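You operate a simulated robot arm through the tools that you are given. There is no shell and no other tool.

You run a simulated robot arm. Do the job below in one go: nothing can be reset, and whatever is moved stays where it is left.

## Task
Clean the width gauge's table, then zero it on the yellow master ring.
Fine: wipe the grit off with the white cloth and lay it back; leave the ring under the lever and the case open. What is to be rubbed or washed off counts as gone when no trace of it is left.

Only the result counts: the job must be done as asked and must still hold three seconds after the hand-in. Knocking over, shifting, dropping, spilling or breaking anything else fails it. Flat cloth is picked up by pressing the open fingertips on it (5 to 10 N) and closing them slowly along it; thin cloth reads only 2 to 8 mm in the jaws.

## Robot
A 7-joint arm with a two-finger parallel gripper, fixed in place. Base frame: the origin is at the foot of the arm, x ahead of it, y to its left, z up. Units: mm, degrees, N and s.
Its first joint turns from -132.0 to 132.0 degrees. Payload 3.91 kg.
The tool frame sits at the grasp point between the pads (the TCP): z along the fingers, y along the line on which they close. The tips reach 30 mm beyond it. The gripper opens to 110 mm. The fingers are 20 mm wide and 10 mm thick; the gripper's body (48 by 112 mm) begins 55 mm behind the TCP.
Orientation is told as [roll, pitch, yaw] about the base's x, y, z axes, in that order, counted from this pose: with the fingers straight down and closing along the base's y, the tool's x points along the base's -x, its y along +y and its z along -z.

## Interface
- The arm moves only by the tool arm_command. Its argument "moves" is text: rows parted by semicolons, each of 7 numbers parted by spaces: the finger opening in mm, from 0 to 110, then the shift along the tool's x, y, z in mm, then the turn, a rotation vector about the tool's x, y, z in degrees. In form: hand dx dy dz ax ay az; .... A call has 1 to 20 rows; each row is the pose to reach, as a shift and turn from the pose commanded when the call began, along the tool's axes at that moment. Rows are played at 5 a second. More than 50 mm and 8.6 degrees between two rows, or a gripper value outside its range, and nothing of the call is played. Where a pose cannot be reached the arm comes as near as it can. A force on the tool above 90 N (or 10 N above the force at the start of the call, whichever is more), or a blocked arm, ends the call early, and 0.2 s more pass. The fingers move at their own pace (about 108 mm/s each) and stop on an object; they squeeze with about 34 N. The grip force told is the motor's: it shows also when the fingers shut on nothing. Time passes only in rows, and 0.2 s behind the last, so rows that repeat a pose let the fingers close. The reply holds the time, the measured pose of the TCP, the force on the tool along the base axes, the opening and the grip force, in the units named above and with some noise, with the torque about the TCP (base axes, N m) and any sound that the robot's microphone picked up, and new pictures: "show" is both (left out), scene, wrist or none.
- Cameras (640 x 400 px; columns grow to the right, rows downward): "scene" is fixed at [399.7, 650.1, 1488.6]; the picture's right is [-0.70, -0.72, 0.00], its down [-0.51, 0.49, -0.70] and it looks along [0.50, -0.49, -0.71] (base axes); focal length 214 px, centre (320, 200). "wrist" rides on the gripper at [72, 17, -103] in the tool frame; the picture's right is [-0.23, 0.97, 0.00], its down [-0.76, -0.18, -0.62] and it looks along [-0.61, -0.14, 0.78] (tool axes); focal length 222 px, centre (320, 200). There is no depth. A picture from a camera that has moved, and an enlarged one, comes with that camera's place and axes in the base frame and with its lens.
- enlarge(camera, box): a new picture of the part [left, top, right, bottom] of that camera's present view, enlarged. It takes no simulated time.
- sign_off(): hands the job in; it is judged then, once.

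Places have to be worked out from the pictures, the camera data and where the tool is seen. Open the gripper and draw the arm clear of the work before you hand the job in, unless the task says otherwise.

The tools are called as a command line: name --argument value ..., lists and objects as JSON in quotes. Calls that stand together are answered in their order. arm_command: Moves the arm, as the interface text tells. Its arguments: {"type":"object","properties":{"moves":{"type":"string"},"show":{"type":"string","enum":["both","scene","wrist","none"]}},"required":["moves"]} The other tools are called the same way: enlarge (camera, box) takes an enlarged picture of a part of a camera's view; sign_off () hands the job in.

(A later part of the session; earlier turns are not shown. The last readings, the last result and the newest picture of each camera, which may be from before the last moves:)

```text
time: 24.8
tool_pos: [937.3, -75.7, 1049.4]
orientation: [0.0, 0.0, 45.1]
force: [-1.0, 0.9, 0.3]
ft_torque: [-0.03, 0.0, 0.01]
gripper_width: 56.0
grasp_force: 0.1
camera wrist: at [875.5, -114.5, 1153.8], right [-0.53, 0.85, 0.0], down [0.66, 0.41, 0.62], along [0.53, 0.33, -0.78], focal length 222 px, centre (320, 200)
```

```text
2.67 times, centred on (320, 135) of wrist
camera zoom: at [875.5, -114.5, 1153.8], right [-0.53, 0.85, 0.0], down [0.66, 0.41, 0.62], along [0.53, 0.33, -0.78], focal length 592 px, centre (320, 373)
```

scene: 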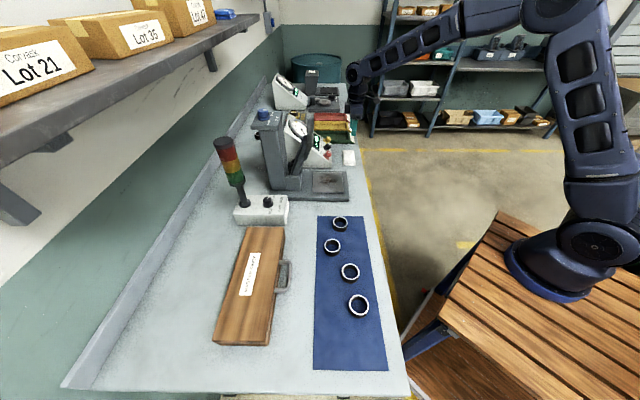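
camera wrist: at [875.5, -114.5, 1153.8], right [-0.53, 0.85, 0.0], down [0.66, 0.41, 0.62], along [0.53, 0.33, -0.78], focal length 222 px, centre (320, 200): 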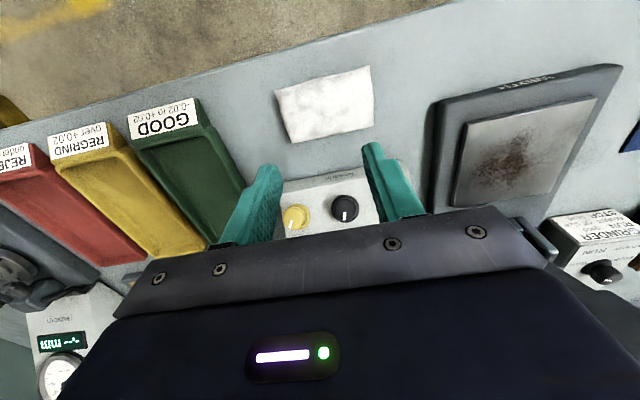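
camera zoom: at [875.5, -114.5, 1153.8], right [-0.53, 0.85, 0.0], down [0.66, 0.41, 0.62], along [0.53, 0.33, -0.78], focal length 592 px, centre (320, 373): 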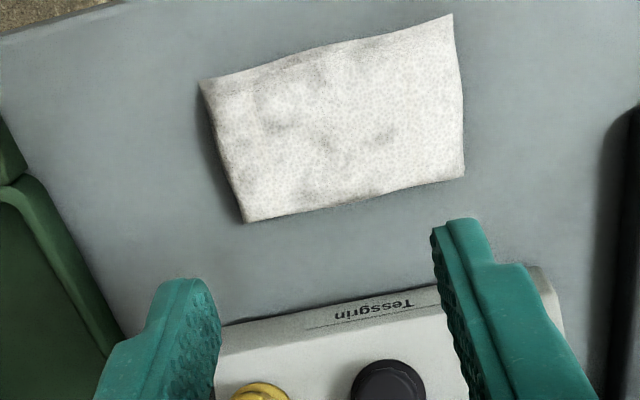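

The cloth lies square with the bench, about 105×65 mm, centred near (939,-66). I centre over it and descend to just above it.

arm_command --moves "60 -4 2.6 30 0 0 0; 60 -7.8 5.3 60 0 0 0; 60 -7.8 5.3 90 0 0 0; 60 -7.8 5.3 115 0 0 0; 60 -7.8 5.3 115 0 0 0"

enlarge --camera "wrist" --box '[180, 40, 460, 240]'

enlarge --camera "scene" --box '[320, 120, 400, 180]'

```text
time: 26.0
tool_pos: [938.8, -61.9, 936.6]
orientation: [0.0, -0.1, 45.0]
force: [1.1, 0.4, -0.5]
ft_torque: [-0.01, -0.01, 0.01]
gripper_width: 60.2
grasp_force: 0.0
camera wrist: at [876.5, -101.2, 1041.4], right [-0.53, 0.85, 0.0], down [0.66, 0.41, 0.62], along [0.53, 0.33, -0.78], focal length 222 px, centre (320, 200)
```

scene: 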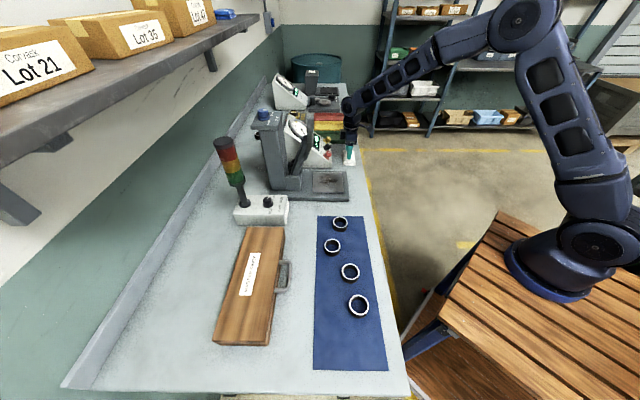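
wrist: 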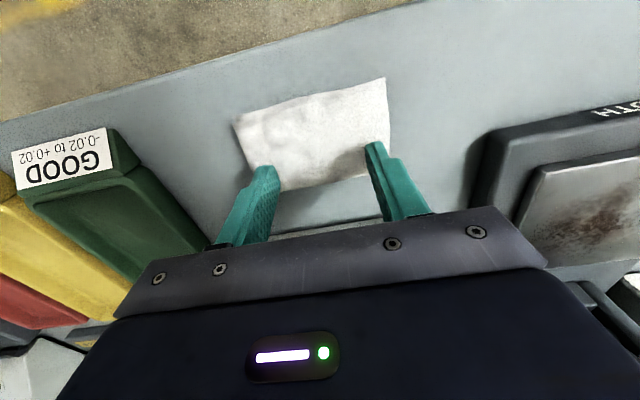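

```text
2.00 times, centred on (320, 140) of wrist
camera zoom: at [876.5, -101.2, 1041.4], right [-0.53, 0.85, 0.0], down [0.66, 0.41, 0.62], along [0.53, 0.33, -0.78], focal length 444 px, centre (320, 320)
```

zoom: 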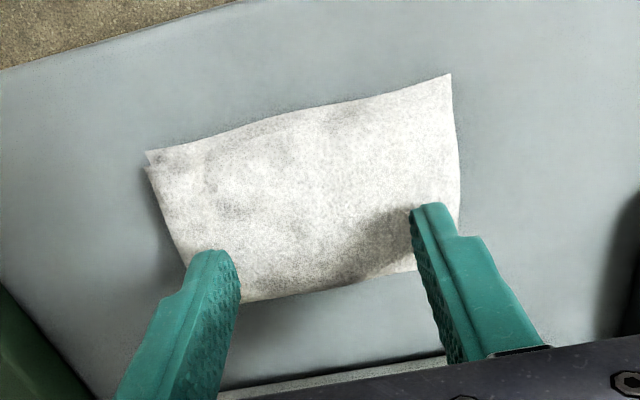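

```text
6.67 times, centred on (360, 150) of scene
camera zoom: at [399.7, 650.1, 1488.6], right [-0.7, -0.72, 0.0], down [-0.51, 0.49, -0.7], along [0.5, -0.49, -0.71], focal length 1430 px, centre (53, 533)
```

zoom: 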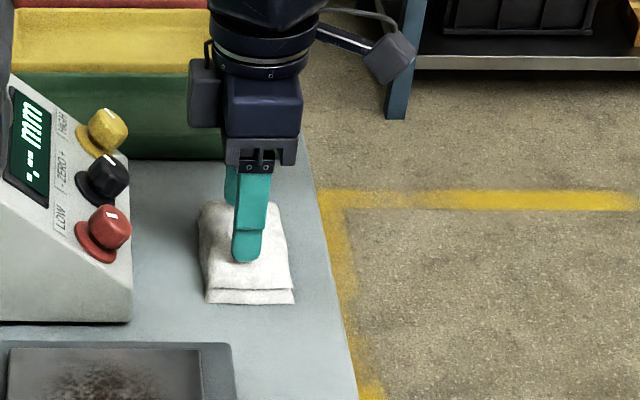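

The fingers straddle the cloth centre, with tips about 18 mm above it. I step down gently to feel for contact.

arm_command --moves "60 0 0 4 0 0 0; 60 0 0 8 0 0 0; 60 0 0 10 0 0 0; 60 0 0 12 0 0 0; 60 0 0 12 0 0 0" --show "none"

```text
time: 27.0
tool_pos: [941.5, -63.1, 934.3]
orientation: [-0.5, -0.4, 45.0]
force: [-0.3, -0.6, 26.0]
ft_torque: [0.46, 0.61, 0.02]
gripper_width: 59.8
grasp_force: 0.1
stopped in row 5: the force on the tool passed its limit at 96 N (the readings are from after the stop); the commanded pose is now the measured one
```

Contact came earlier than expected, at a TCP height of about 935. I back off a little and read the force.

arm_command --moves "60 0 0 -1 0 0 0; 60 0 0 -1 0 0 0"

enlarge --camera "wrist" --box '[180, 40, 460, 240]'

enlarge --camera "scene" --box '[330, 130, 380, 180]'

```text
time: 27.6
tool_pos: [941.7, -62.0, 933.0]
orientation: [-0.5, -0.5, 45.0]
force: [7.5, 0.9, 37.9]
ft_torque: [0.56, 0.52, -0.07]
gripper_width: 59.7
grasp_force: 0.2
camera wrist: at [878.1, -101.0, 1036.1], right [-0.53, 0.85, -0.01], down [0.66, 0.41, 0.63], along [0.54, 0.33, -0.78], focal length 222 px, centre (320, 200)
```

scene: 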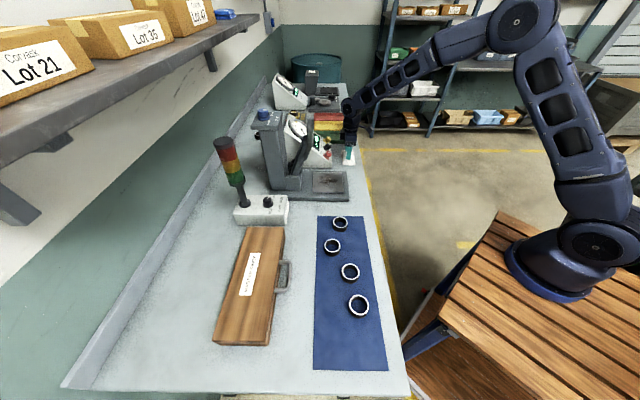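
wrist: 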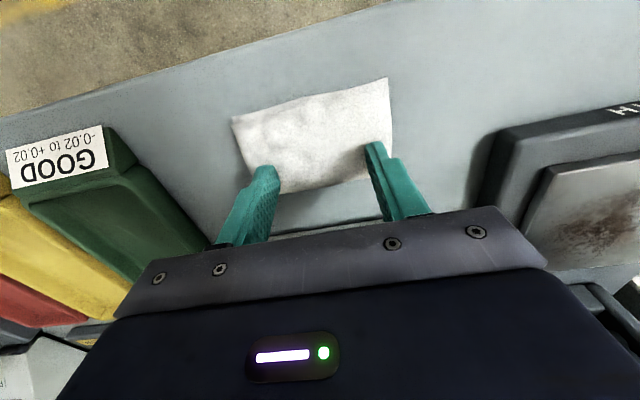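

```text
2.00 times, centred on (320, 140) of wrist
camera zoom: at [878.1, -101.0, 1036.1], right [-0.53, 0.85, -0.01], down [0.66, 0.41, 0.63], along [0.54, 0.33, -0.78], focal length 444 px, centre (320, 320)
```

zoom: 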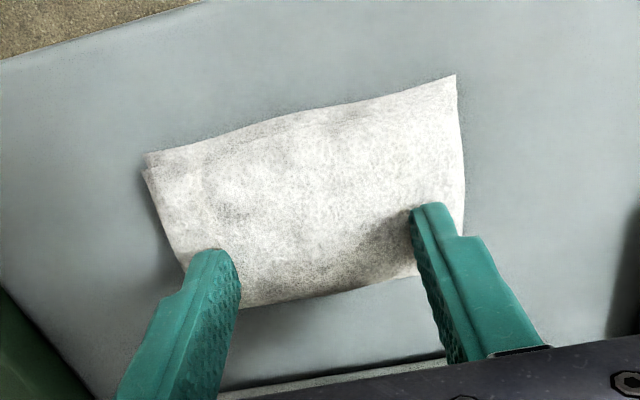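

```text
8.00 times, centred on (355, 155) of scene
camera zoom: at [399.7, 650.1, 1488.6], right [-0.7, -0.72, 0.0], down [-0.51, 0.49, -0.7], along [0.5, -0.49, -0.71], focal length 1716 px, centre (40, 560)
```

zoom: 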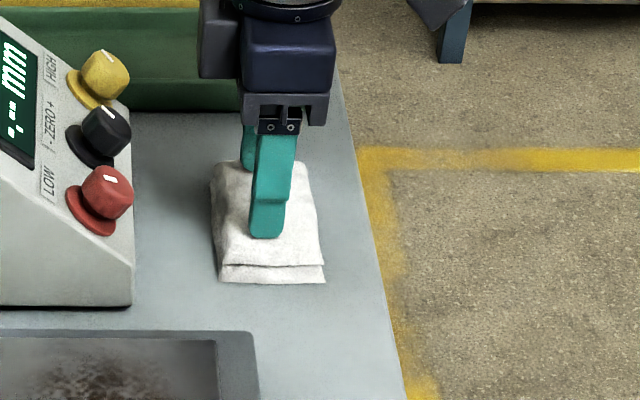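

About 38 N is still on the tips, mostly on the near finger. I ease up in small steps to get to 5–10 N.

arm_command --moves "60 0 0 -1.5 0 0 0; 60 0 0 -1.5 0 0 0; 60 0 0 -1.5 0 0 0" --show "none"

```text
time: 28.4
tool_pos: [941.1, -62.2, 934.1]
orientation: [-0.3, -0.4, 45.1]
force: [7.0, 2.8, 33.5]
ft_torque: [0.49, 0.35, -0.02]
gripper_width: 59.8
grasp_force: 0.0
```

arm_command --moves "60 0 0 -2 0 0 0; 60 0 0 -2 0 0 0; 60 0 0 -2 0 0 0" --show "none"

```text
time: 29.2
tool_pos: [940.4, -62.6, 934.8]
orientation: [-0.4, -0.4, 44.9]
force: [1.6, 2.9, 6.3]
ft_torque: [0.2, 0.15, -0.08]
gripper_width: 60.2
grasp_force: 0.0
```

Only the near (+s) finger is bearing; the hand is tilted about 0.5°. I level it and press slightly to about 8 N.

arm_command --moves "60 0 0 0 -0.6 0 0; 60 0 0 0.3 -0.6 0 0; 60 0 0 0.3 -0.6 0 0" --show "none"

```text
time: 30.0
tool_pos: [942.0, -60.8, 932.7]
orientation: [0.3, -0.3, 45.0]
force: [0.3, -0.7, 0.9]
ft_torque: [-0.06, -0.05, -0.03]
gripper_width: 60.4
grasp_force: 0.0
```

arm_command --moves "60 0 0 0.6 0 0 0; 60 0 0 1 0 0 0; 60 0 0 1 0 0 0" --show "none"

```text
time: 30.8
tool_pos: [940.4, -62.7, 934.4]
orientation: [0.2, -0.4, 45.0]
force: [0.7, 0.0, 1.7]
ft_torque: [-0.02, -0.05, 0.05]
gripper_width: 59.8
grasp_force: 0.1
```

arm_command --moves "60 0 0 0.6 0 0 0; 60 0 0 1 0 0 0; 60 0 0 1 0 0 0" --show "none"

```text
time: 31.6
tool_pos: [939.9, -61.8, 933.8]
orientation: [0.2, -0.4, 45.0]
force: [1.5, 2.1, 13.6]
ft_torque: [-0.16, -0.16, 0.01]
gripper_width: 59.9
grasp_force: 0.2
```

Contact is now shared by both fingers at about 13 N. I ease off slightly and close the fingers slowly along the cloth.

arm_command --moves "60 0 0 -0.3 0 0 0; 56 0 0 -0.3 0 0 0; 52 0 0 -0.3 0 0 0; 48 0 0 -0.3 0 0 0; 44 0 0 -0.3 0 0 0; 40 0 0 -0.3 0 0 0; 36 0 0 -0.3 0 0 0; 32 0 0 -0.3 0 0 0; 28 0 0 -0.3 0 0 0; 24 0 0 -0.3 0 0 0; 20 0 0 -0.3 0 0 0; 16 0 0 -0.3 0 0 0; 12 0 0 -0.3 0 0 0; 8 0 0 -0.3 0 0 0; 4 0 0 -0.3 0 0 0; 0 0 0 -0.3 0 0 0; 0 0 0 -0.3 0 0 0"

enlarge --camera "wrist" --box '[180, 40, 460, 240]'

enlarge --camera "scene" --box '[330, 130, 380, 180]'

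```text
time: 35.2
tool_pos: [940.5, -61.6, 933.1]
orientation: [0.0, -0.4, 45.0]
force: [1.3, -1.8, 23.1]
ft_torque: [-0.1, -0.02, 0.0]
gripper_width: 0.4
grasp_force: 33.2
camera wrist: at [877.9, -102.2, 1036.5], right [-0.53, 0.85, 0.01], down [0.66, 0.41, 0.63], along [0.53, 0.34, -0.78], focal length 222 px, centre (320, 200)
```

scene: 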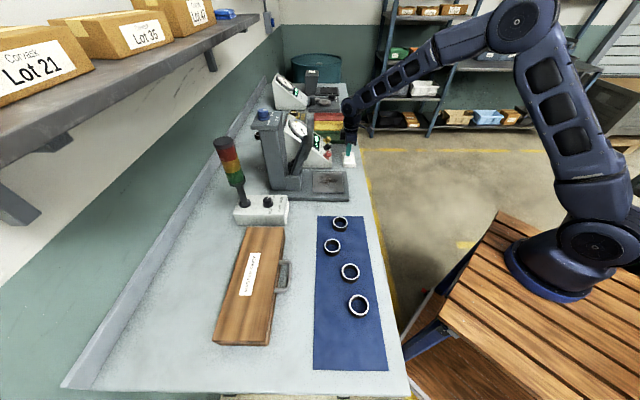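
wrist: 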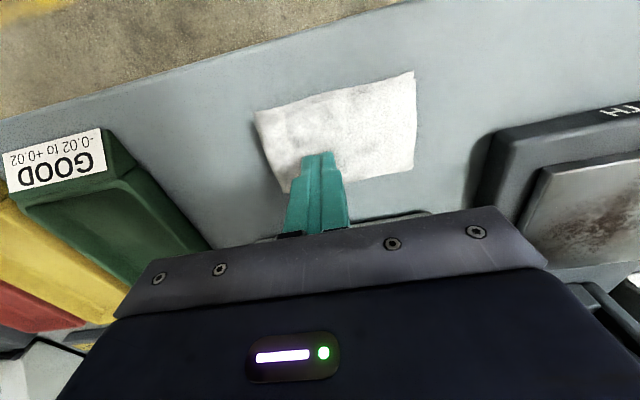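

```text
2.00 times, centred on (320, 140) of wrist
camera zoom: at [877.9, -102.2, 1036.5], right [-0.53, 0.85, 0.01], down [0.66, 0.41, 0.63], along [0.53, 0.34, -0.78], focal length 444 px, centre (320, 320)
```

zoom: 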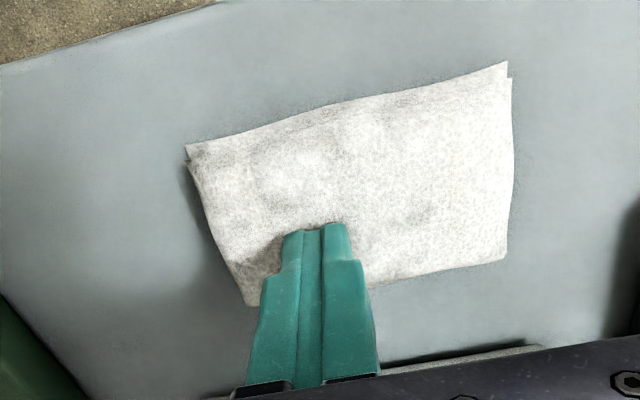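

```text
8.00 times, centred on (355, 155) of scene
camera zoom: at [399.7, 650.1, 1488.6], right [-0.7, -0.72, 0.0], down [-0.51, 0.49, -0.7], along [0.5, -0.49, -0.71], focal length 1716 px, centre (40, 560)
```

zoom: 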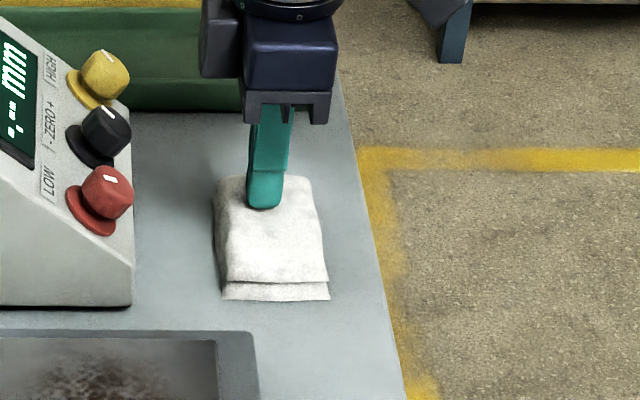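

The fingers closed on nothing: the far finger bore most of the load, and the cloth just slid about 15 mm toward +s. I lift, reopen, recentre on the cloth and press again with the load better balanced.

arm_command --moves "0 0 0 -6 0 0 0; 0 0 0 -12 0 0 0; 60 4 7 -12 0 0 0; 60 8 13 -12 0 0 0; 60 8 13 -12 0 0 0; 60 8 13 -6 0 0 0; 60 8 13 -2 0 0 0; 60 8 13 -2 0 0 0"

enlarge --camera "wrist" --box '[180, 40, 460, 240]'

```text
time: 37.0
tool_pos: [926.7, -58.5, 935.4]
orientation: [0.3, -0.4, 45.0]
force: [-0.3, -0.4, -0.2]
ft_torque: [-0.01, -0.04, 0.02]
gripper_width: 60.2
grasp_force: 0.0
camera wrist: at [864.1, -98.1, 1038.4], right [-0.53, 0.85, 0.01], down [0.66, 0.41, 0.63], along [0.53, 0.34, -0.78], focal length 222 px, centre (320, 200)
```

scene: 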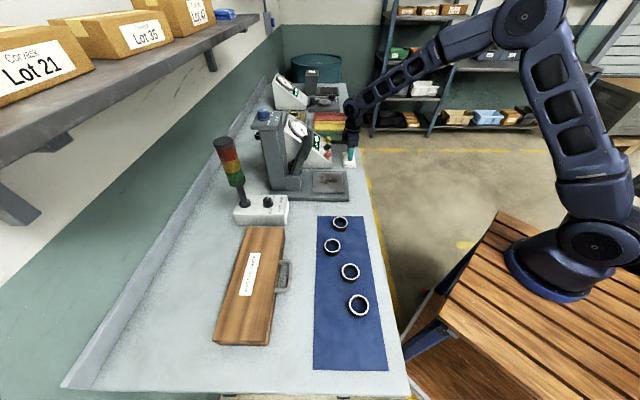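
wrist: 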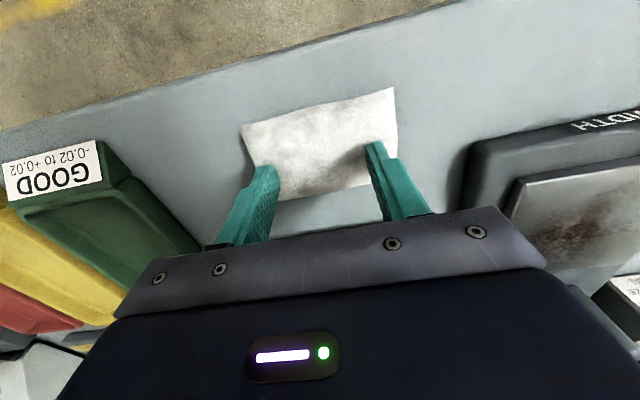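

```text
2.00 times, centred on (320, 140) of wrist
camera zoom: at [864.1, -98.1, 1038.4], right [-0.53, 0.85, 0.01], down [0.66, 0.41, 0.63], along [0.53, 0.34, -0.78], focal length 444 px, centre (320, 320)
```

zoom: 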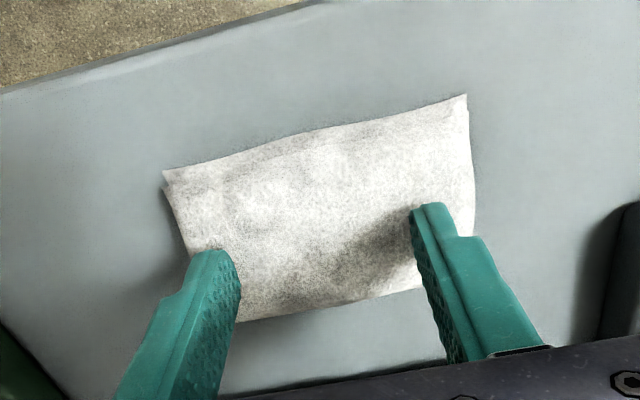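

Now centred on the cloth, just off contact. I press down in fine steps and watch force and torque balance.

arm_command --moves "60 0 0 0.5 0 0 0; 60 0 0 1 0 0 0; 60 0 0 1 0 0 0" --show "none"

```text
time: 37.8
tool_pos: [925.9, -57.8, 934.4]
orientation: [0.1, -0.4, 45.0]
force: [0.4, -0.7, 1.0]
ft_torque: [-0.06, -0.01, -0.01]
gripper_width: 60.2
grasp_force: 0.4
```

arm_command --moves "60 0 0 0.5 0 0 0; 60 0 0 1 0 0 0; 60 0 0 1 0 0 0" --show "none"

```text
time: 38.6
tool_pos: [927.6, -59.4, 934.6]
orientation: [0.2, -0.4, 45.1]
force: [0.7, 2.1, 5.6]
ft_torque: [-0.11, -0.13, 0.04]
gripper_width: 59.5
grasp_force: 0.0
```

Only the far (-s) finger carries load, so I tilt 0.4° to bring the other one down.

arm_command --moves "60 0 0 0 0.4 0 0; 60 0 0 0.3 0.4 0 0; 60 0 0 0.3 0.4 0 0" --show "none"

```text
time: 39.4
tool_pos: [927.4, -58.4, 934.2]
orientation: [-0.2, -0.4, 44.9]
force: [-0.5, -2.4, 10.1]
ft_torque: [0.05, 0.2, -0.02]
gripper_width: 59.7
grasp_force: 0.1
```

arm_command --moves "60 0 0 0 -0.15 0 0; 60 0 0 0 -0.15 0 0" --show "none"

```text
time: 40.0
tool_pos: [927.7, -58.6, 933.6]
orientation: [0.0, -0.3, 45.0]
force: [-3.2, -3.2, 8.7]
ft_torque: [-0.12, 0.16, -0.01]
gripper_width: 59.8
grasp_force: 0.0
```

The load is balanced at about 9 N. I close slowly.

arm_command --moves "57 0 0 0 0 0 0; 54 0 0 0 0 0 0; 51 0 0 0 0 0 0; 48 0 0 0 0 0 0; 45 0 0 0 0 0 0; 42 0 0 0 0 0 0; 39 0 0 0 0 0 0; 36 0 0 0 0 0 0; 33 0 0 0 0 0 0; 30 0 0 0 0 0 0; 27 0 0 0 0 0 0; 24 0 0 0 0 0 0; 21 0 0 0 0 0 0; 18 0 0 0 0 0 0; 15 0 0 0 0 0 0; 12 0 0 0 0 0 0; 9 0 0 0 0 0 0; 6 0 0 0 0 0 0; 3 0 0 0 0 0 0; 0 0 0 0 0 0 0"

enlarge --camera "wrist" --box '[180, 40, 460, 240]'

enlarge --camera "scene" --box '[330, 130, 380, 180]'

```text
time: 44.2
tool_pos: [928.0, -58.1, 933.3]
orientation: [0.1, -0.3, 45.1]
force: [-1.9, -0.1, 7.8]
ft_torque: [-0.01, 0.02, 0.02]
gripper_width: 0.0
grasp_force: 33.9
camera wrist: at [864.2, -97.5, 1036.8], right [-0.53, 0.85, 0.0], down [0.66, 0.41, 0.63], along [0.53, 0.33, -0.78], focal length 222 px, centre (320, 200)
```

scene: 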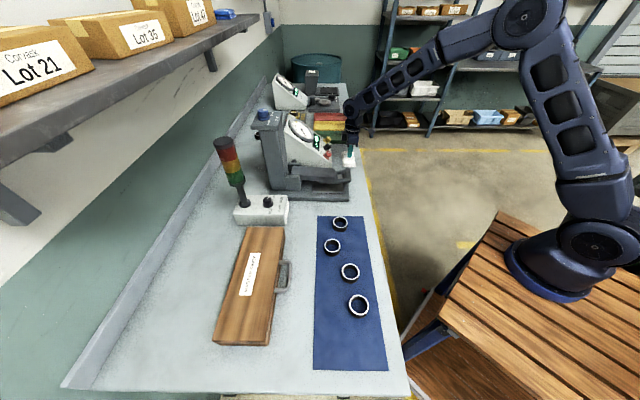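
wrist: 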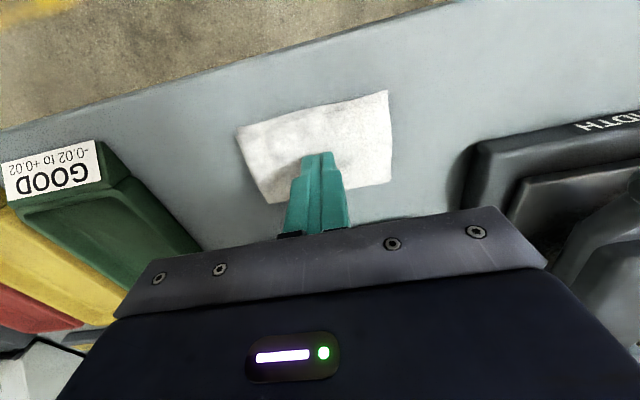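

```text
2.00 times, centred on (320, 140) of wrist
camera zoom: at [864.2, -97.5, 1036.8], right [-0.53, 0.85, 0.0], down [0.66, 0.41, 0.63], along [0.53, 0.33, -0.78], focal length 444 px, centre (320, 320)
```

zoom: 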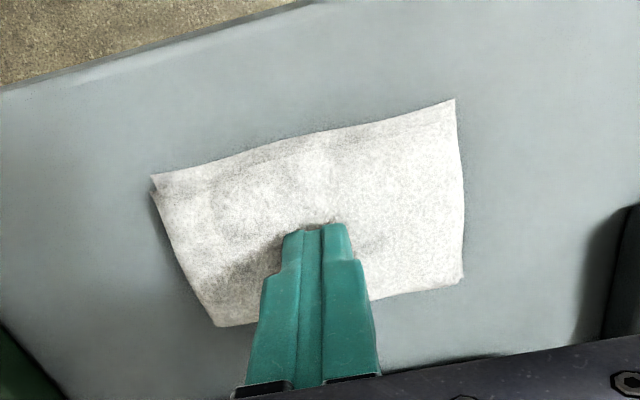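

```text
8.00 times, centred on (355, 155) of scene
camera zoom: at [399.7, 650.1, 1488.6], right [-0.7, -0.72, 0.0], down [-0.51, 0.49, -0.7], along [0.5, -0.49, -0.71], focal length 1716 px, centre (40, 560)
```

zoom: 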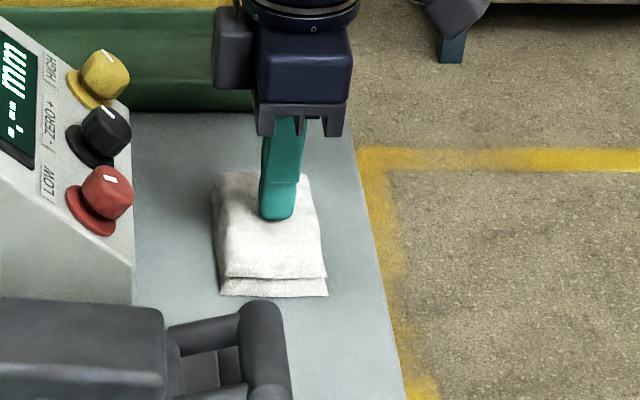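

Two things: the jaws slid over the cloth again without pinching it, and the lever has sunk back down by itself. It must be pushed past vertical later. I lift, reopen, press to about 9 N balanced, and close much more slowly this time.

arm_command --moves "0 0 0 -6 0 0 0; 30 4 0 -8 0 0 0; 60 4 1 -8 0 0 0; 60 4 1 -8 0 0 0; 60 4 1 -4 0 0 0; 60 4 1 -1 0 0 0; 60 4 1 0.2 0 0 0; 60 4 1 0.2 0 0 0" --show "none"

```text
time: 46.0
tool_pos: [923.3, -61.0, 933.8]
orientation: [-0.1, -0.4, 45.0]
force: [3.6, -2.7, 8.5]
ft_torque: [-0.07, -0.04, 0.01]
gripper_width: 59.9
grasp_force: 0.0
```

The press is balanced at 8.5 N. I close at 1 mm per row.

arm_command --moves "59 0 0 0 0 0 0; 58 0 0 0 0 0 0; 57 0 0 0 0 0 0; 56 0 0 0 0 0 0; 55 0 0 0 0 0 0; 54 0 0 0 0 0 0; 53 0 0 0 0 0 0; 52 0 0 0 0 0 0; 51 0 0 0 0 0 0; 50 0 0 0 0 0 0; 49 0 0 0 0 0 0; 48 0 0 0 0 0 0; 47 0 0 0 0 0 0; 46 0 0 0 0 0 0; 45 0 0 0 0 0 0; 44 0 0 0 0 0 0; 43 0 0 0 0 0 0; 42 0 0 0 0 0 0; 41 0 0 0 0 0 0; 40 0 0 0 0 0 0"

enlarge --camera "wrist" --box '[180, 40, 460, 240]'

```text
time: 50.2
tool_pos: [921.9, -59.4, 934.2]
orientation: [0.0, -0.4, 45.0]
force: [0.7, 0.1, 20.1]
ft_torque: [0.0, 0.02, -0.01]
gripper_width: 47.8
grasp_force: 7.8
camera wrist: at [859.2, -100.1, 1036.5], right [-0.53, 0.85, 0.0], down [0.66, 0.41, 0.63], along [0.53, 0.33, -0.78], focal length 222 px, centre (320, 200)
```

scene: 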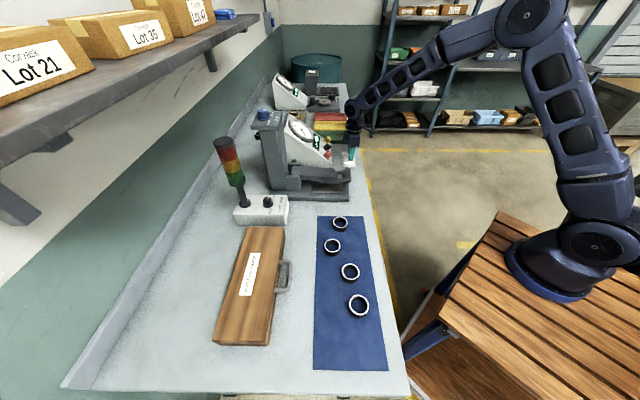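
wrist: 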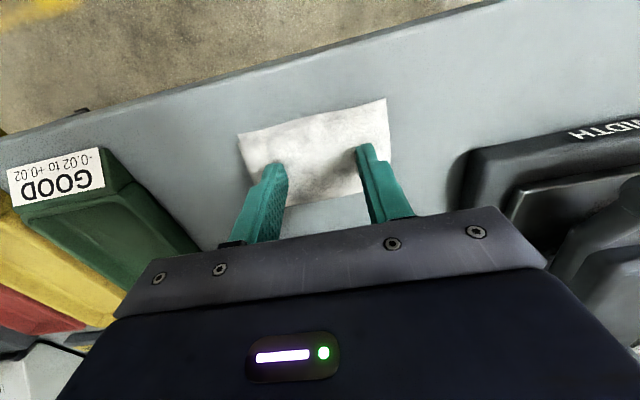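

```text
2.00 times, centred on (320, 140) of wrist
camera zoom: at [859.2, -100.1, 1036.5], right [-0.53, 0.85, 0.0], down [0.66, 0.41, 0.63], along [0.53, 0.33, -0.78], focal length 444 px, centre (320, 320)
```

zoom: 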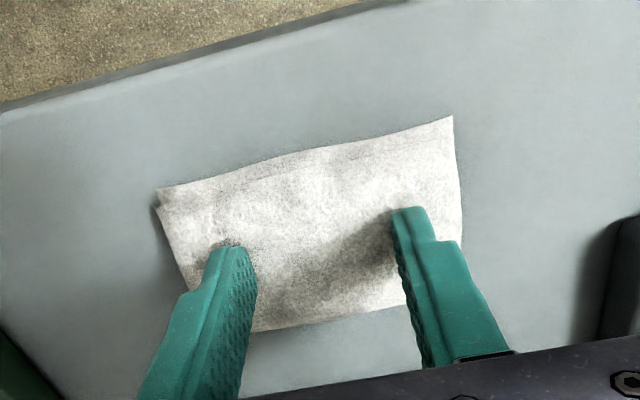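

Now the slow closing bites: the fingers lag at 47.8 mm with 7.8 N on the motor. I keep closing slowly.

arm_command --moves "39 0 0 0 0 0 0; 38 0 0 0 0 0 0; 37 0 0 0 0 0 0; 36 0 0 0 0 0 0; 35 0 0 0 0 0 0; 34 0 0 0 0 0 0; 33 0 0 0 0 0 0; 32 0 0 0 0 0 0; 31 0 0 0 0 0 0; 30 0 0 0 0 0 0; 29 0 0 0 0 0 0; 28 0 0 0 0 0 0; 27 0 0 0 0 0 0; 26 0 0 0 0 0 0; 25 0 0 0 0 0 0; 24 0 0 0 0 0 0; 23 0 0 0 0 0 0; 22 0 0 0 0 0 0; 21 0 0 0 0 0 0; 20 0 0 0 0 0 0"

enlarge --camera "wrist" --box '[180, 40, 460, 240]'

```text
time: 54.4
tool_pos: [921.2, -60.1, 933.4]
orientation: [0.0, -0.4, 44.9]
force: [0.3, 0.5, 19.1]
ft_torque: [-0.01, -0.01, 0.0]
gripper_width: 27.9
grasp_force: 8.3
camera wrist: at [859.2, -100.1, 1036.5], right [-0.53, 0.85, 0.0], down [0.66, 0.41, 0.63], along [0.53, 0.33, -0.78], focal length 222 px, centre (320, 200)
```

scene: 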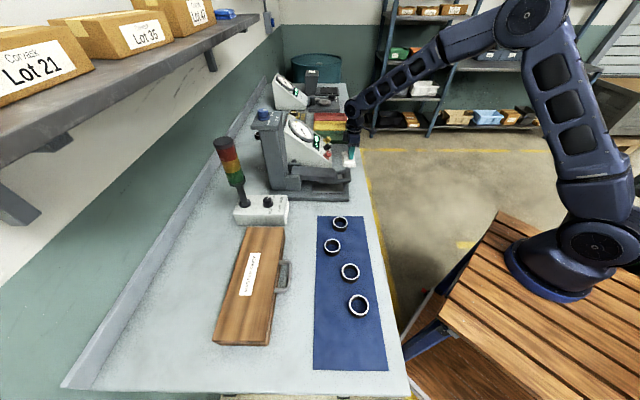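
wrist: 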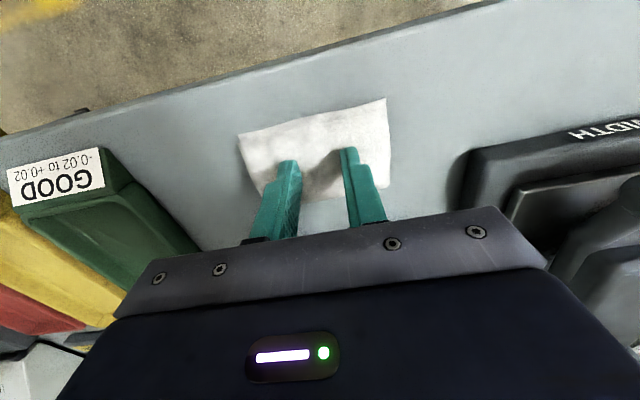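

```text
2.00 times, centred on (320, 140) of wrist
camera zoom: at [859.2, -100.1, 1036.5], right [-0.53, 0.85, 0.0], down [0.66, 0.41, 0.63], along [0.53, 0.33, -0.78], focal length 444 px, centre (320, 320)
```

zoom: 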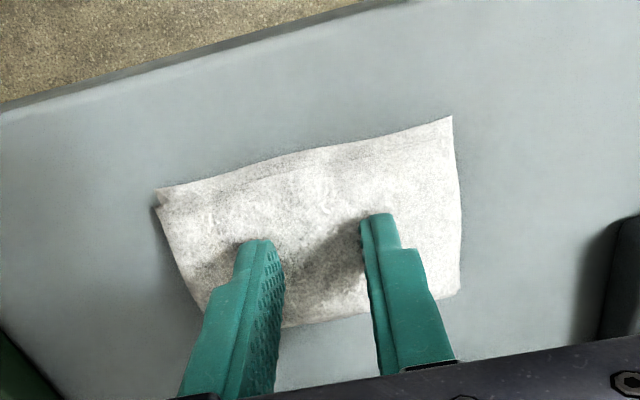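

arm_command --moves "19 0 0 0 0 0 0; 18 0 0 0 0 0 0; 17 0 0 0 0 0 0; 16 0 0 0 0 0 0; 15 0 0 0 0 0 0; 14 0 0 0 0 0 0; 13 0 0 0 0 0 0; 12 0 0 0 0 0 0; 11 0 0 0 0 0 0; 10 0 0 0 0 0 0; 9 0 0 0 0 0 0; 8 0 0 0 0 0 0; 7 0 0 0 0 0 0; 6 0 0 0 0 0 0; 5 0 0 0 0 0 0; 4 0 0 0 0 0 0; 3 0 0 0 0 0 0; 2 0 0 0 0 0 0; 1 0 0 0 0 0 0; 0 0 0 0 0 0 0"

enlarge --camera "wrist" --box '[180, 40, 460, 240]'

```text
time: 58.6
tool_pos: [921.1, -61.7, 933.1]
orientation: [0.0, -0.4, 45.0]
force: [-2.0, 0.4, 19.9]
ft_torque: [-0.03, 0.1, -0.03]
gripper_width: 0.2
grasp_force: 33.9
camera wrist: at [859.1, -100.1, 1036.5], right [-0.53, 0.85, 0.0], down [0.66, 0.41, 0.63], along [0.53, 0.33, -0.78], focal length 222 px, centre (320, 200)
```

scene: 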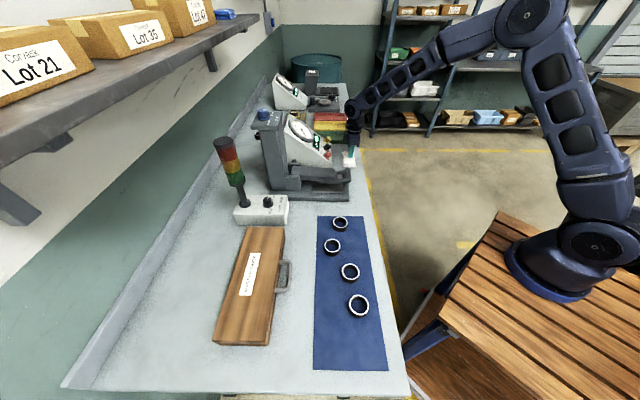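
wrist: 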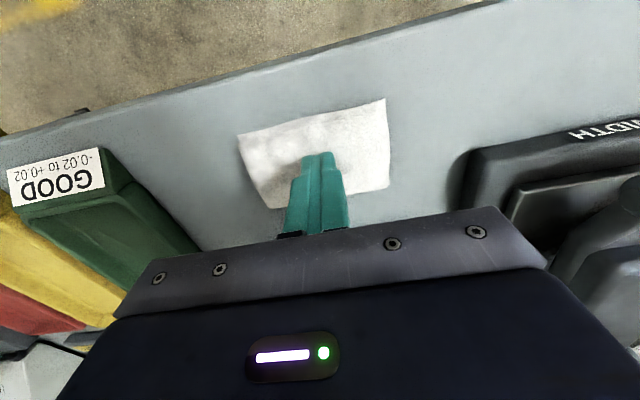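

```text
2.00 times, centred on (320, 140) of wrist
camera zoom: at [859.1, -100.1, 1036.5], right [-0.53, 0.85, 0.0], down [0.66, 0.41, 0.63], along [0.53, 0.33, -0.78], focal length 444 px, centre (320, 320)
```

zoom: 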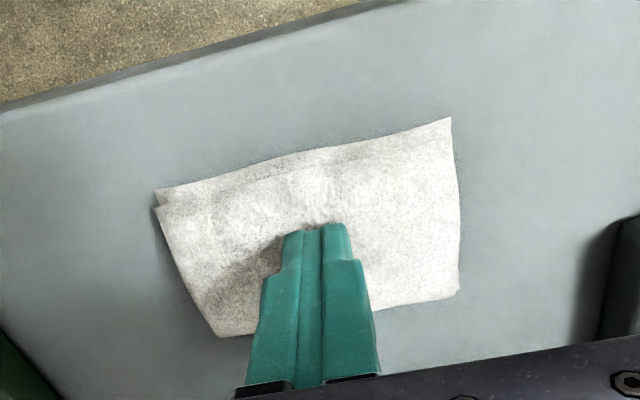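

Still nothing in the jaws, so I need the real thickness of this folded cloth. I lift, move beside it, and touch the bare bench with closed fingers to measure the bench height.

arm_command --moves "0 0 0 -10 0 0 0; 0 0 0 -20 0 0 0; 0 5 25 -20 0 0 0; 0 5 50 -20 0 0 0; 0 5 72 -20 0 0 0; 0 5 72 -10 0 0 0; 0 5 72 -2 0 0 0; 0 5 72 -2 0 0 0"

enlarge --camera "wrist" --box '[180, 40, 460, 240]'

enlarge --camera "scene" --box '[330, 130, 380, 180]'

```text
time: 60.4
tool_pos: [868.9, -14.5, 933.1]
orientation: [0.0, -0.4, 45.1]
force: [-0.3, -0.4, 0.5]
ft_torque: [0.0, -0.01, 0.02]
gripper_width: 0.1
grasp_force: 33.7
camera wrist: at [805.6, -52.6, 1036.8], right [-0.53, 0.85, 0.0], down [0.66, 0.41, 0.63], along [0.53, 0.33, -0.78], focal length 222 px, centre (320, 200)
```

scene: 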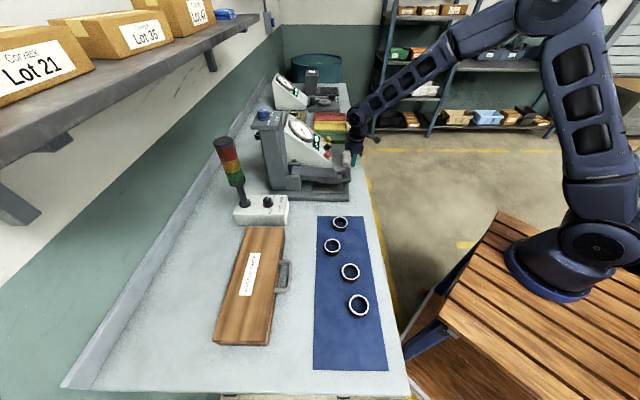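
wrist: 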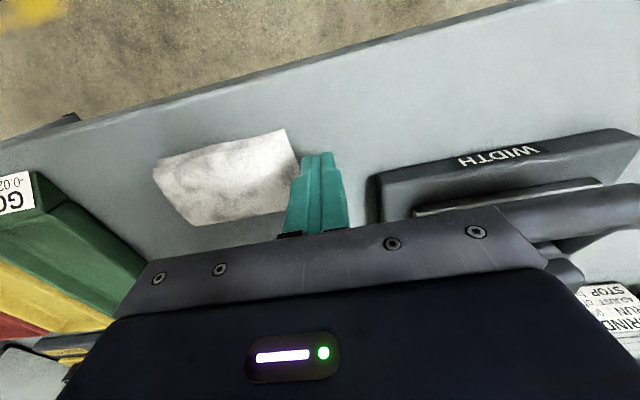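

```text
2.00 times, centred on (320, 140) of wrist
camera zoom: at [805.6, -52.6, 1036.8], right [-0.53, 0.85, 0.0], down [0.66, 0.41, 0.63], along [0.53, 0.33, -0.78], focal length 444 px, centre (320, 320)
```

zoom: 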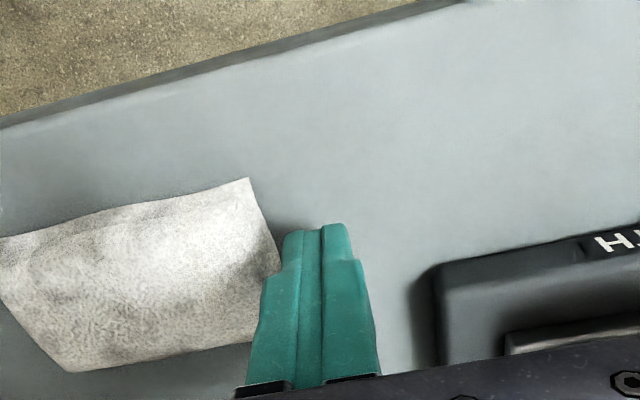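

```text
8.00 times, centred on (355, 155) of scene
camera zoom: at [399.7, 650.1, 1488.6], right [-0.7, -0.72, 0.0], down [-0.51, 0.49, -0.7], along [0.5, -0.49, -0.71], focal length 1716 px, centre (40, 560)
```

zoom: 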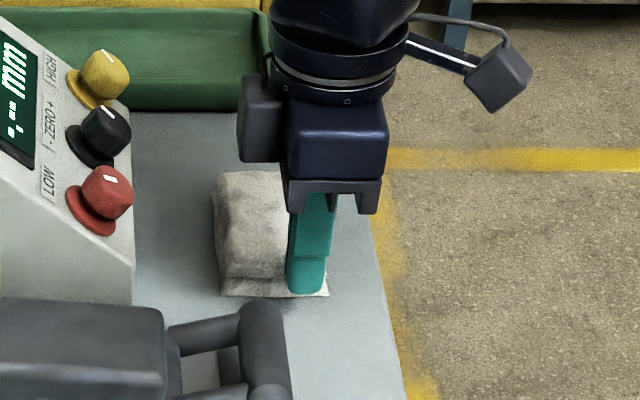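

The tips hang beside the cloth. I lower in 1 mm steps until contact with the bench.

arm_command --moves "0 0 0 2 0 0 0; 0 0 0 4 0 0 0; 0 0 0 5 0 0 0; 0 0 0 6 0 0 0; 0 0 0 6 0 0 0" --show "none"

```text
time: 61.6
tool_pos: [869.1, -13.8, 928.8]
orientation: [0.0, -0.4, 44.9]
force: [1.0, -0.1, -0.4]
ft_torque: [-0.01, 0.03, 0.0]
gripper_width: 0.1
grasp_force: 33.9
```

arm_command --moves "0 0 0 1 0 0 0; 0 0 0 2 0 0 0; 0 0 0 3 0 0 0; 0 0 0 4 0 0 0; 0 0 0 4 0 0 0" --show "none"

```text
time: 62.8
tool_pos: [868.3, -14.4, 923.4]
orientation: [0.0, -0.4, 45.1]
force: [-0.1, -0.2, -0.4]
ft_torque: [0.0, -0.04, -0.02]
gripper_width: 0.1
grasp_force: 34.3
```

arm_command --moves "0 0 0 1 0 0 0; 0 0 0 2 0 0 0; 0 0 0 3 0 0 0; 0 0 0 4 0 0 0; 0 0 0 4 0 0 0" --show "none"

```text
time: 64.0
tool_pos: [869.1, -13.5, 920.5]
orientation: [0.1, -0.4, 45.1]
force: [0.1, -0.2, -0.4]
ft_torque: [-0.01, 0.01, 0.02]
gripper_width: 0.2
grasp_force: 33.8
```

arm_command --moves "0 0 0 1 0 0 0; 0 0 0 2 0 0 0; 0 0 0 3 0 0 0; 0 0 0 4 0 0 0; 0 0 0 5 0 0 0; 0 0 0 6 0 0 0; 0 0 0 6 0 0 0" --show "none"

```text
time: 65.6
tool_pos: [868.8, -14.5, 913.6]
orientation: [0.0, -0.3, 45.0]
force: [-0.7, -0.3, 0.6]
ft_torque: [0.03, -0.01, 0.03]
gripper_width: 0.3
grasp_force: 33.6
```

arm_command --moves "0 0 0 1 0 0 0; 0 0 0 2 0 0 0; 0 0 0 3 0 0 0; 0 0 0 4 0 0 0; 0 0 0 4 0 0 0" --show "wrist"

enlarge --camera "scene" --box '[330, 130, 380, 180]'

```text
time: 66.8
tool_pos: [868.9, -14.3, 910.4]
orientation: [0.0, -0.5, 45.0]
force: [0.4, 0.5, -0.2]
ft_torque: [0.01, 0.01, 0.0]
gripper_width: 0.2
grasp_force: 34.7
camera wrist: at [805.5, -53.3, 1013.4], right [-0.53, 0.85, 0.0], down [0.66, 0.41, 0.63], along [0.53, 0.33, -0.78], focal length 222 px, centre (320, 200)
```

wrist: 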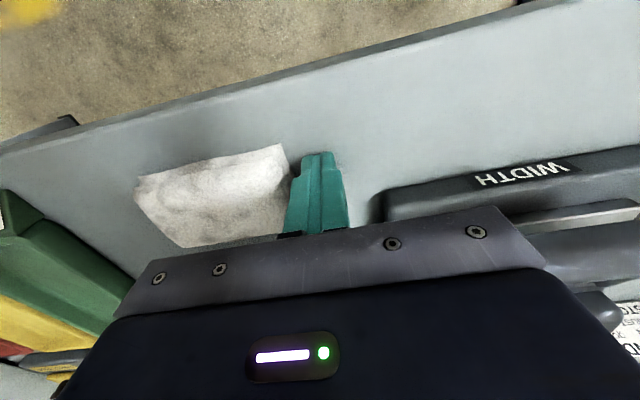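

```text
8.00 times, centred on (355, 155) of scene
camera zoom: at [399.7, 650.1, 1488.6], right [-0.7, -0.72, 0.0], down [-0.51, 0.49, -0.7], along [0.5, -0.49, -0.71], focal length 1716 px, centre (40, 560)
```

zoom: 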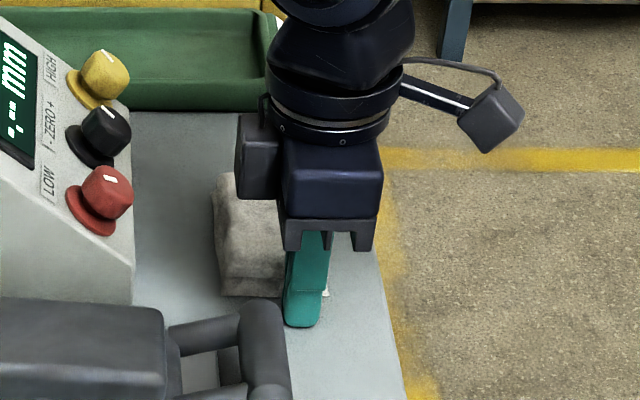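

Tips are at z≈880 and still no contact, so the folded cloth is over 23 mm thick, more pad than sheet. I continue down to find the bench.

arm_command --moves "0 0 0 1 0 0 0; 0 0 0 2 0 0 0; 0 0 0 3 0 0 0; 0 0 0 3 0 0 0" --show "none"

```text
time: 67.8
tool_pos: [868.1, -13.9, 910.5]
orientation: [-0.2, -0.5, 45.0]
force: [-7.0, -2.9, 50.0]
ft_torque: [-0.36, 0.58, -0.03]
gripper_width: 0.0
grasp_force: 33.9
```

The bench is at z≈880, so the cloth is a folded pad about 23 mm thick and can be gripped across its 61 mm width. First the lever must go up again, this time past vertical, so I return to the start pose in front of the lever.

arm_command --moves "0 0 0 -25 0 0 0; 0 0 0 -60 0 0 0; 20 10 5 -95 0 0 0; 40 20 15 -120 0 0 7.5; 40 30 30 -138 0 0 15; 40 40 45 -138 0 0 22.5; 40 50 60 -138 0 0 30; 40 60 75 -138 0 0 37.5; 40 70 90 -138 0 0 45; 40 77 105 -138 0 0 52.5; 40 83 118 -138 0 0 60; 40 83 125 -138 0 0 67.5; 40 83 125 -138 0 0 75; 40 83 125 -138 0 0 82.5; 40 83 125 -138 0 0 90; 40 83 125 -138 0 0 90" --show "scene"

```text
time: 71.2
tool_pos: [721.5, 15.1, 1044.8]
orientation: [0.4, 0.0, -45.1]
force: [0.5, -0.2, -0.4]
ft_torque: [-0.01, -0.01, 0.03]
gripper_width: 40.1
grasp_force: 0.0
```

scene: 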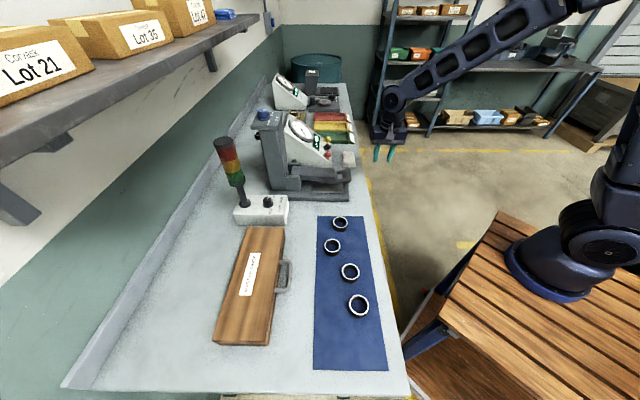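

Back in front of the lever. I tilt 60° and advance to just short of the bar.

arm_command --moves "40 0.3 3 5.5 -7.45 0 0; 40 0.6 6 11 -14.9 0 0; 40 0.9 9 16.5 -22.35 0 0; 40 1.2 12 22 -29.8 0 0; 40 1.5 15 27.5 -37.25 0 0; 40 1.8 18 33 -44.7 0 0; 40 2 21 38.5 -52.15 0 0; 42 2 24 44 -59.6 0 0; 42 2 41.3 54 -59.6 0 0; 42 2 58.6 64 -59.6 0 0; 42 2 75.9 74 -59.6 0 0; 42 2 88 81 -59.6 0 0; 42 2 88 81 -59.6 0 0"

enlarge --camera "scene" --box '[315, 140, 395, 200]'

```text
time: 74.0
tool_pos: [781.5, 80.9, 964.8]
orientation: [60.0, 0.0, -45.0]
force: [-0.9, 0.2, 0.2]
ft_torque: [-0.01, 0.01, 0.0]
gripper_width: 42.1
grasp_force: 0.0
camera wrist: at [674.9, 74.8, 1031.1], right [0.51, 0.18, 0.84], down [0.09, -0.98, 0.16], along [0.86, 0.0, -0.51], focal length 222 px, centre (320, 200)
```

scene: 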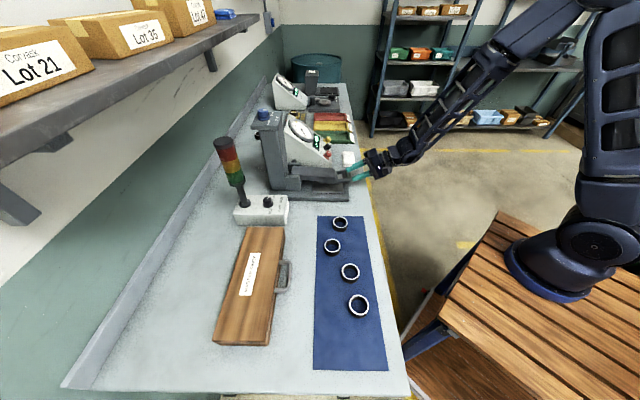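
wrist: 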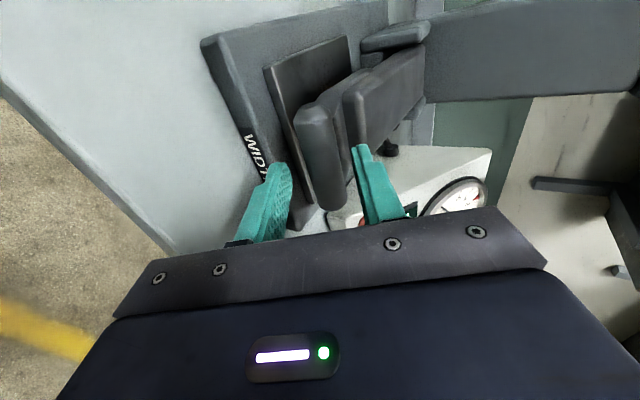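

```text
6.67 times, centred on (355, 170) of scene
camera zoom: at [399.7, 650.1, 1488.6], right [-0.7, -0.72, 0.0], down [-0.51, 0.49, -0.7], along [0.5, -0.49, -0.71], focal length 1430 px, centre (87, 400)
```

zoom: 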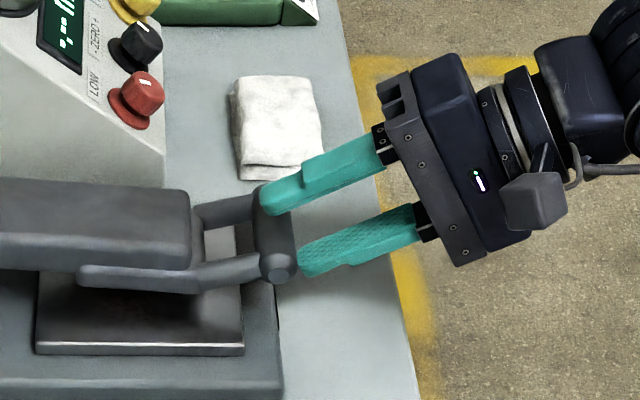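

The lever is back in its rest position and the jaws line up. I move in and grip the bar.

arm_command --moves "42 0 0 11 0 0 0; 42 0 0.2 23 0 0 0; 42 0 0.2 23 0 0 0; 20 0 0.2 23 0 0 0; 0 0 0.2 23 0 0 0; 0 0 0.2 23 0 0 0" --show "none"

```text
time: 75.4
tool_pos: [796.1, 94.3, 955.3]
orientation: [60.0, 0.0, -45.0]
force: [7.4, 3.7, 6.2]
ft_torque: [0.08, -0.1, -0.13]
gripper_width: 23.8
grasp_force: 44.7
```

The bar is gripped with low load. I follow the arc up 40°.

arm_command --moves "0 0 8.3 -5 2.5 0 0; 0 0 16.6 -9.7 5 0 0; 0 0 25.3 -14 7.5 0 0; 0 0 34 -17.9 10 0 0; 0 0 43 -21.3 12.5 0 0; 0 0 52.1 -24.5 15 0 0; 0 0 61.4 -27.2 17.5 0 0; 0 0 70.7 -29.6 20 0 0; 0 0 80.1 -31.4 22.5 0 0; 0 0 89.6 -33 25 0 0; 0 0 99.2 -34.1 27.5 0 0; 0 0 108.8 -34.8 30 0 0; 0 0 118.4 -35 32.5 0 0; 0 0 128 -34.9 35 0 0; 0 0 137.6 -34.3 37.5 0 0; 0 0 147.2 -33.3 40 0 0; 0 0 147.2 -33.3 40 0 0" --show "scene"

```text
time: 79.0
tool_pos: [828.5, 126.3, 1096.8]
orientation: [19.8, 0.1, -44.9]
force: [5.3, 30.7, -22.5]
ft_torque: [0.15, -0.12, -0.02]
gripper_width: 23.6
grasp_force: 45.3
```

scene: 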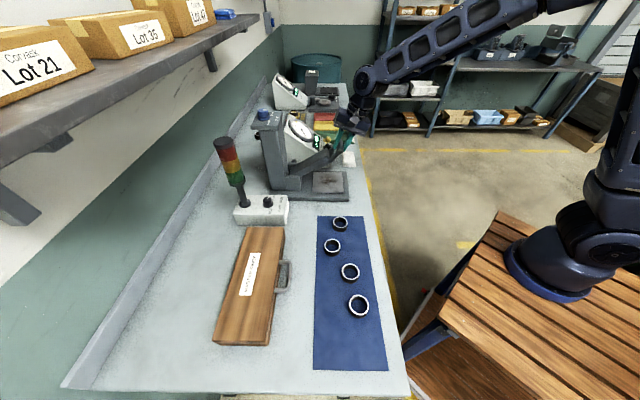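

At 40° with moderate load. I keep the hand's tilt fixed at 20° and swing the bar on to about 70°.

arm_command --moves "0 0 7.9 -4.3 0 0 0; 0 0 15.8 -8.6 0 0 0; 0 0 23.9 -12.9 0 0 0; 0 0 32 -17.1 0 0 0; 0 0 40.4 -20.7 0 0 0; 0 0 48.9 -24 0 0 0; 0 0 57.6 -27 0 0 0; 0 0 66.4 -29.6 0 0 0; 0 0 75.3 -31.7 0 0 0; 0 0 84.3 -33.5 0 0 0; 0 0 93.3 -34.8 0 0 0; 0 0 102.4 -35.9 0 0 0; 0 0 111.5 -36.4 0 0 0; 0 0 120.6 -36.7 0 0 0; 0 0 120.6 -36.7 0 0 0" --show "scene"

enlarge --camera "scene" --box '[255, 80, 375, 180]'

```text
time: 82.2
tool_pos: [899.5, 196.4, 1173.9]
orientation: [20.0, 0.0, -45.0]
force: [5.0, -7.3, 5.5]
ft_torque: [-0.29, -0.46, -0.12]
gripper_width: 23.6
grasp_force: 45.1
```

scene: 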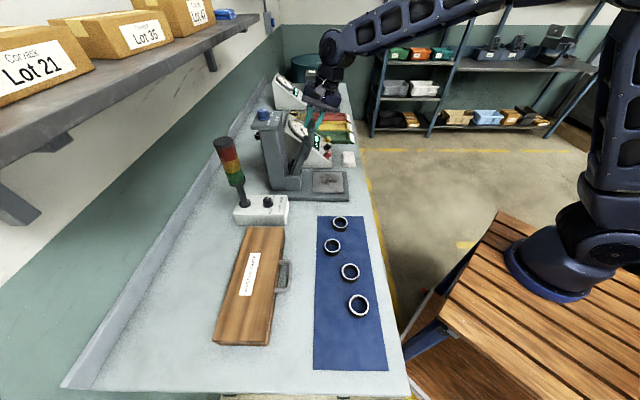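

```text
4.00 times, centred on (315, 130) of scene
camera zoom: at [399.7, 650.1, 1488.6], right [-0.7, -0.72, 0.0], down [-0.51, 0.49, -0.7], along [0.5, -0.49, -0.71], focal length 858 px, centre (340, 480)
```

zoom: 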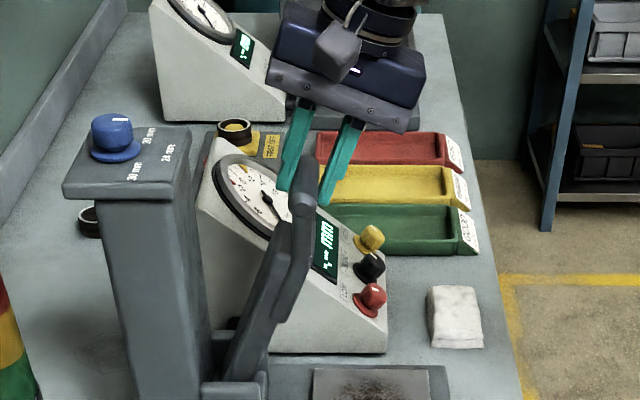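

Near 70° and load is light. I push on to 80° with small steps, watching force for an end stop.

arm_command --moves "0 0 9.2 0.3 0 0 0; 0 0 18.4 0.7 0 0 0; 0 0 27.5 1.9 0 0 0; 0 0 36.5 3.2 0 0 0; 0 0 36.5 3.2 0 0 0" --show "none"

```text
time: 83.4
tool_pos: [923.7, 221.4, 1182.0]
orientation: [19.9, -0.1, -45.0]
force: [8.3, -8.9, -5.0]
ft_torque: [-0.47, 0.06, -0.13]
gripper_width: 23.5
grasp_force: 44.8
```

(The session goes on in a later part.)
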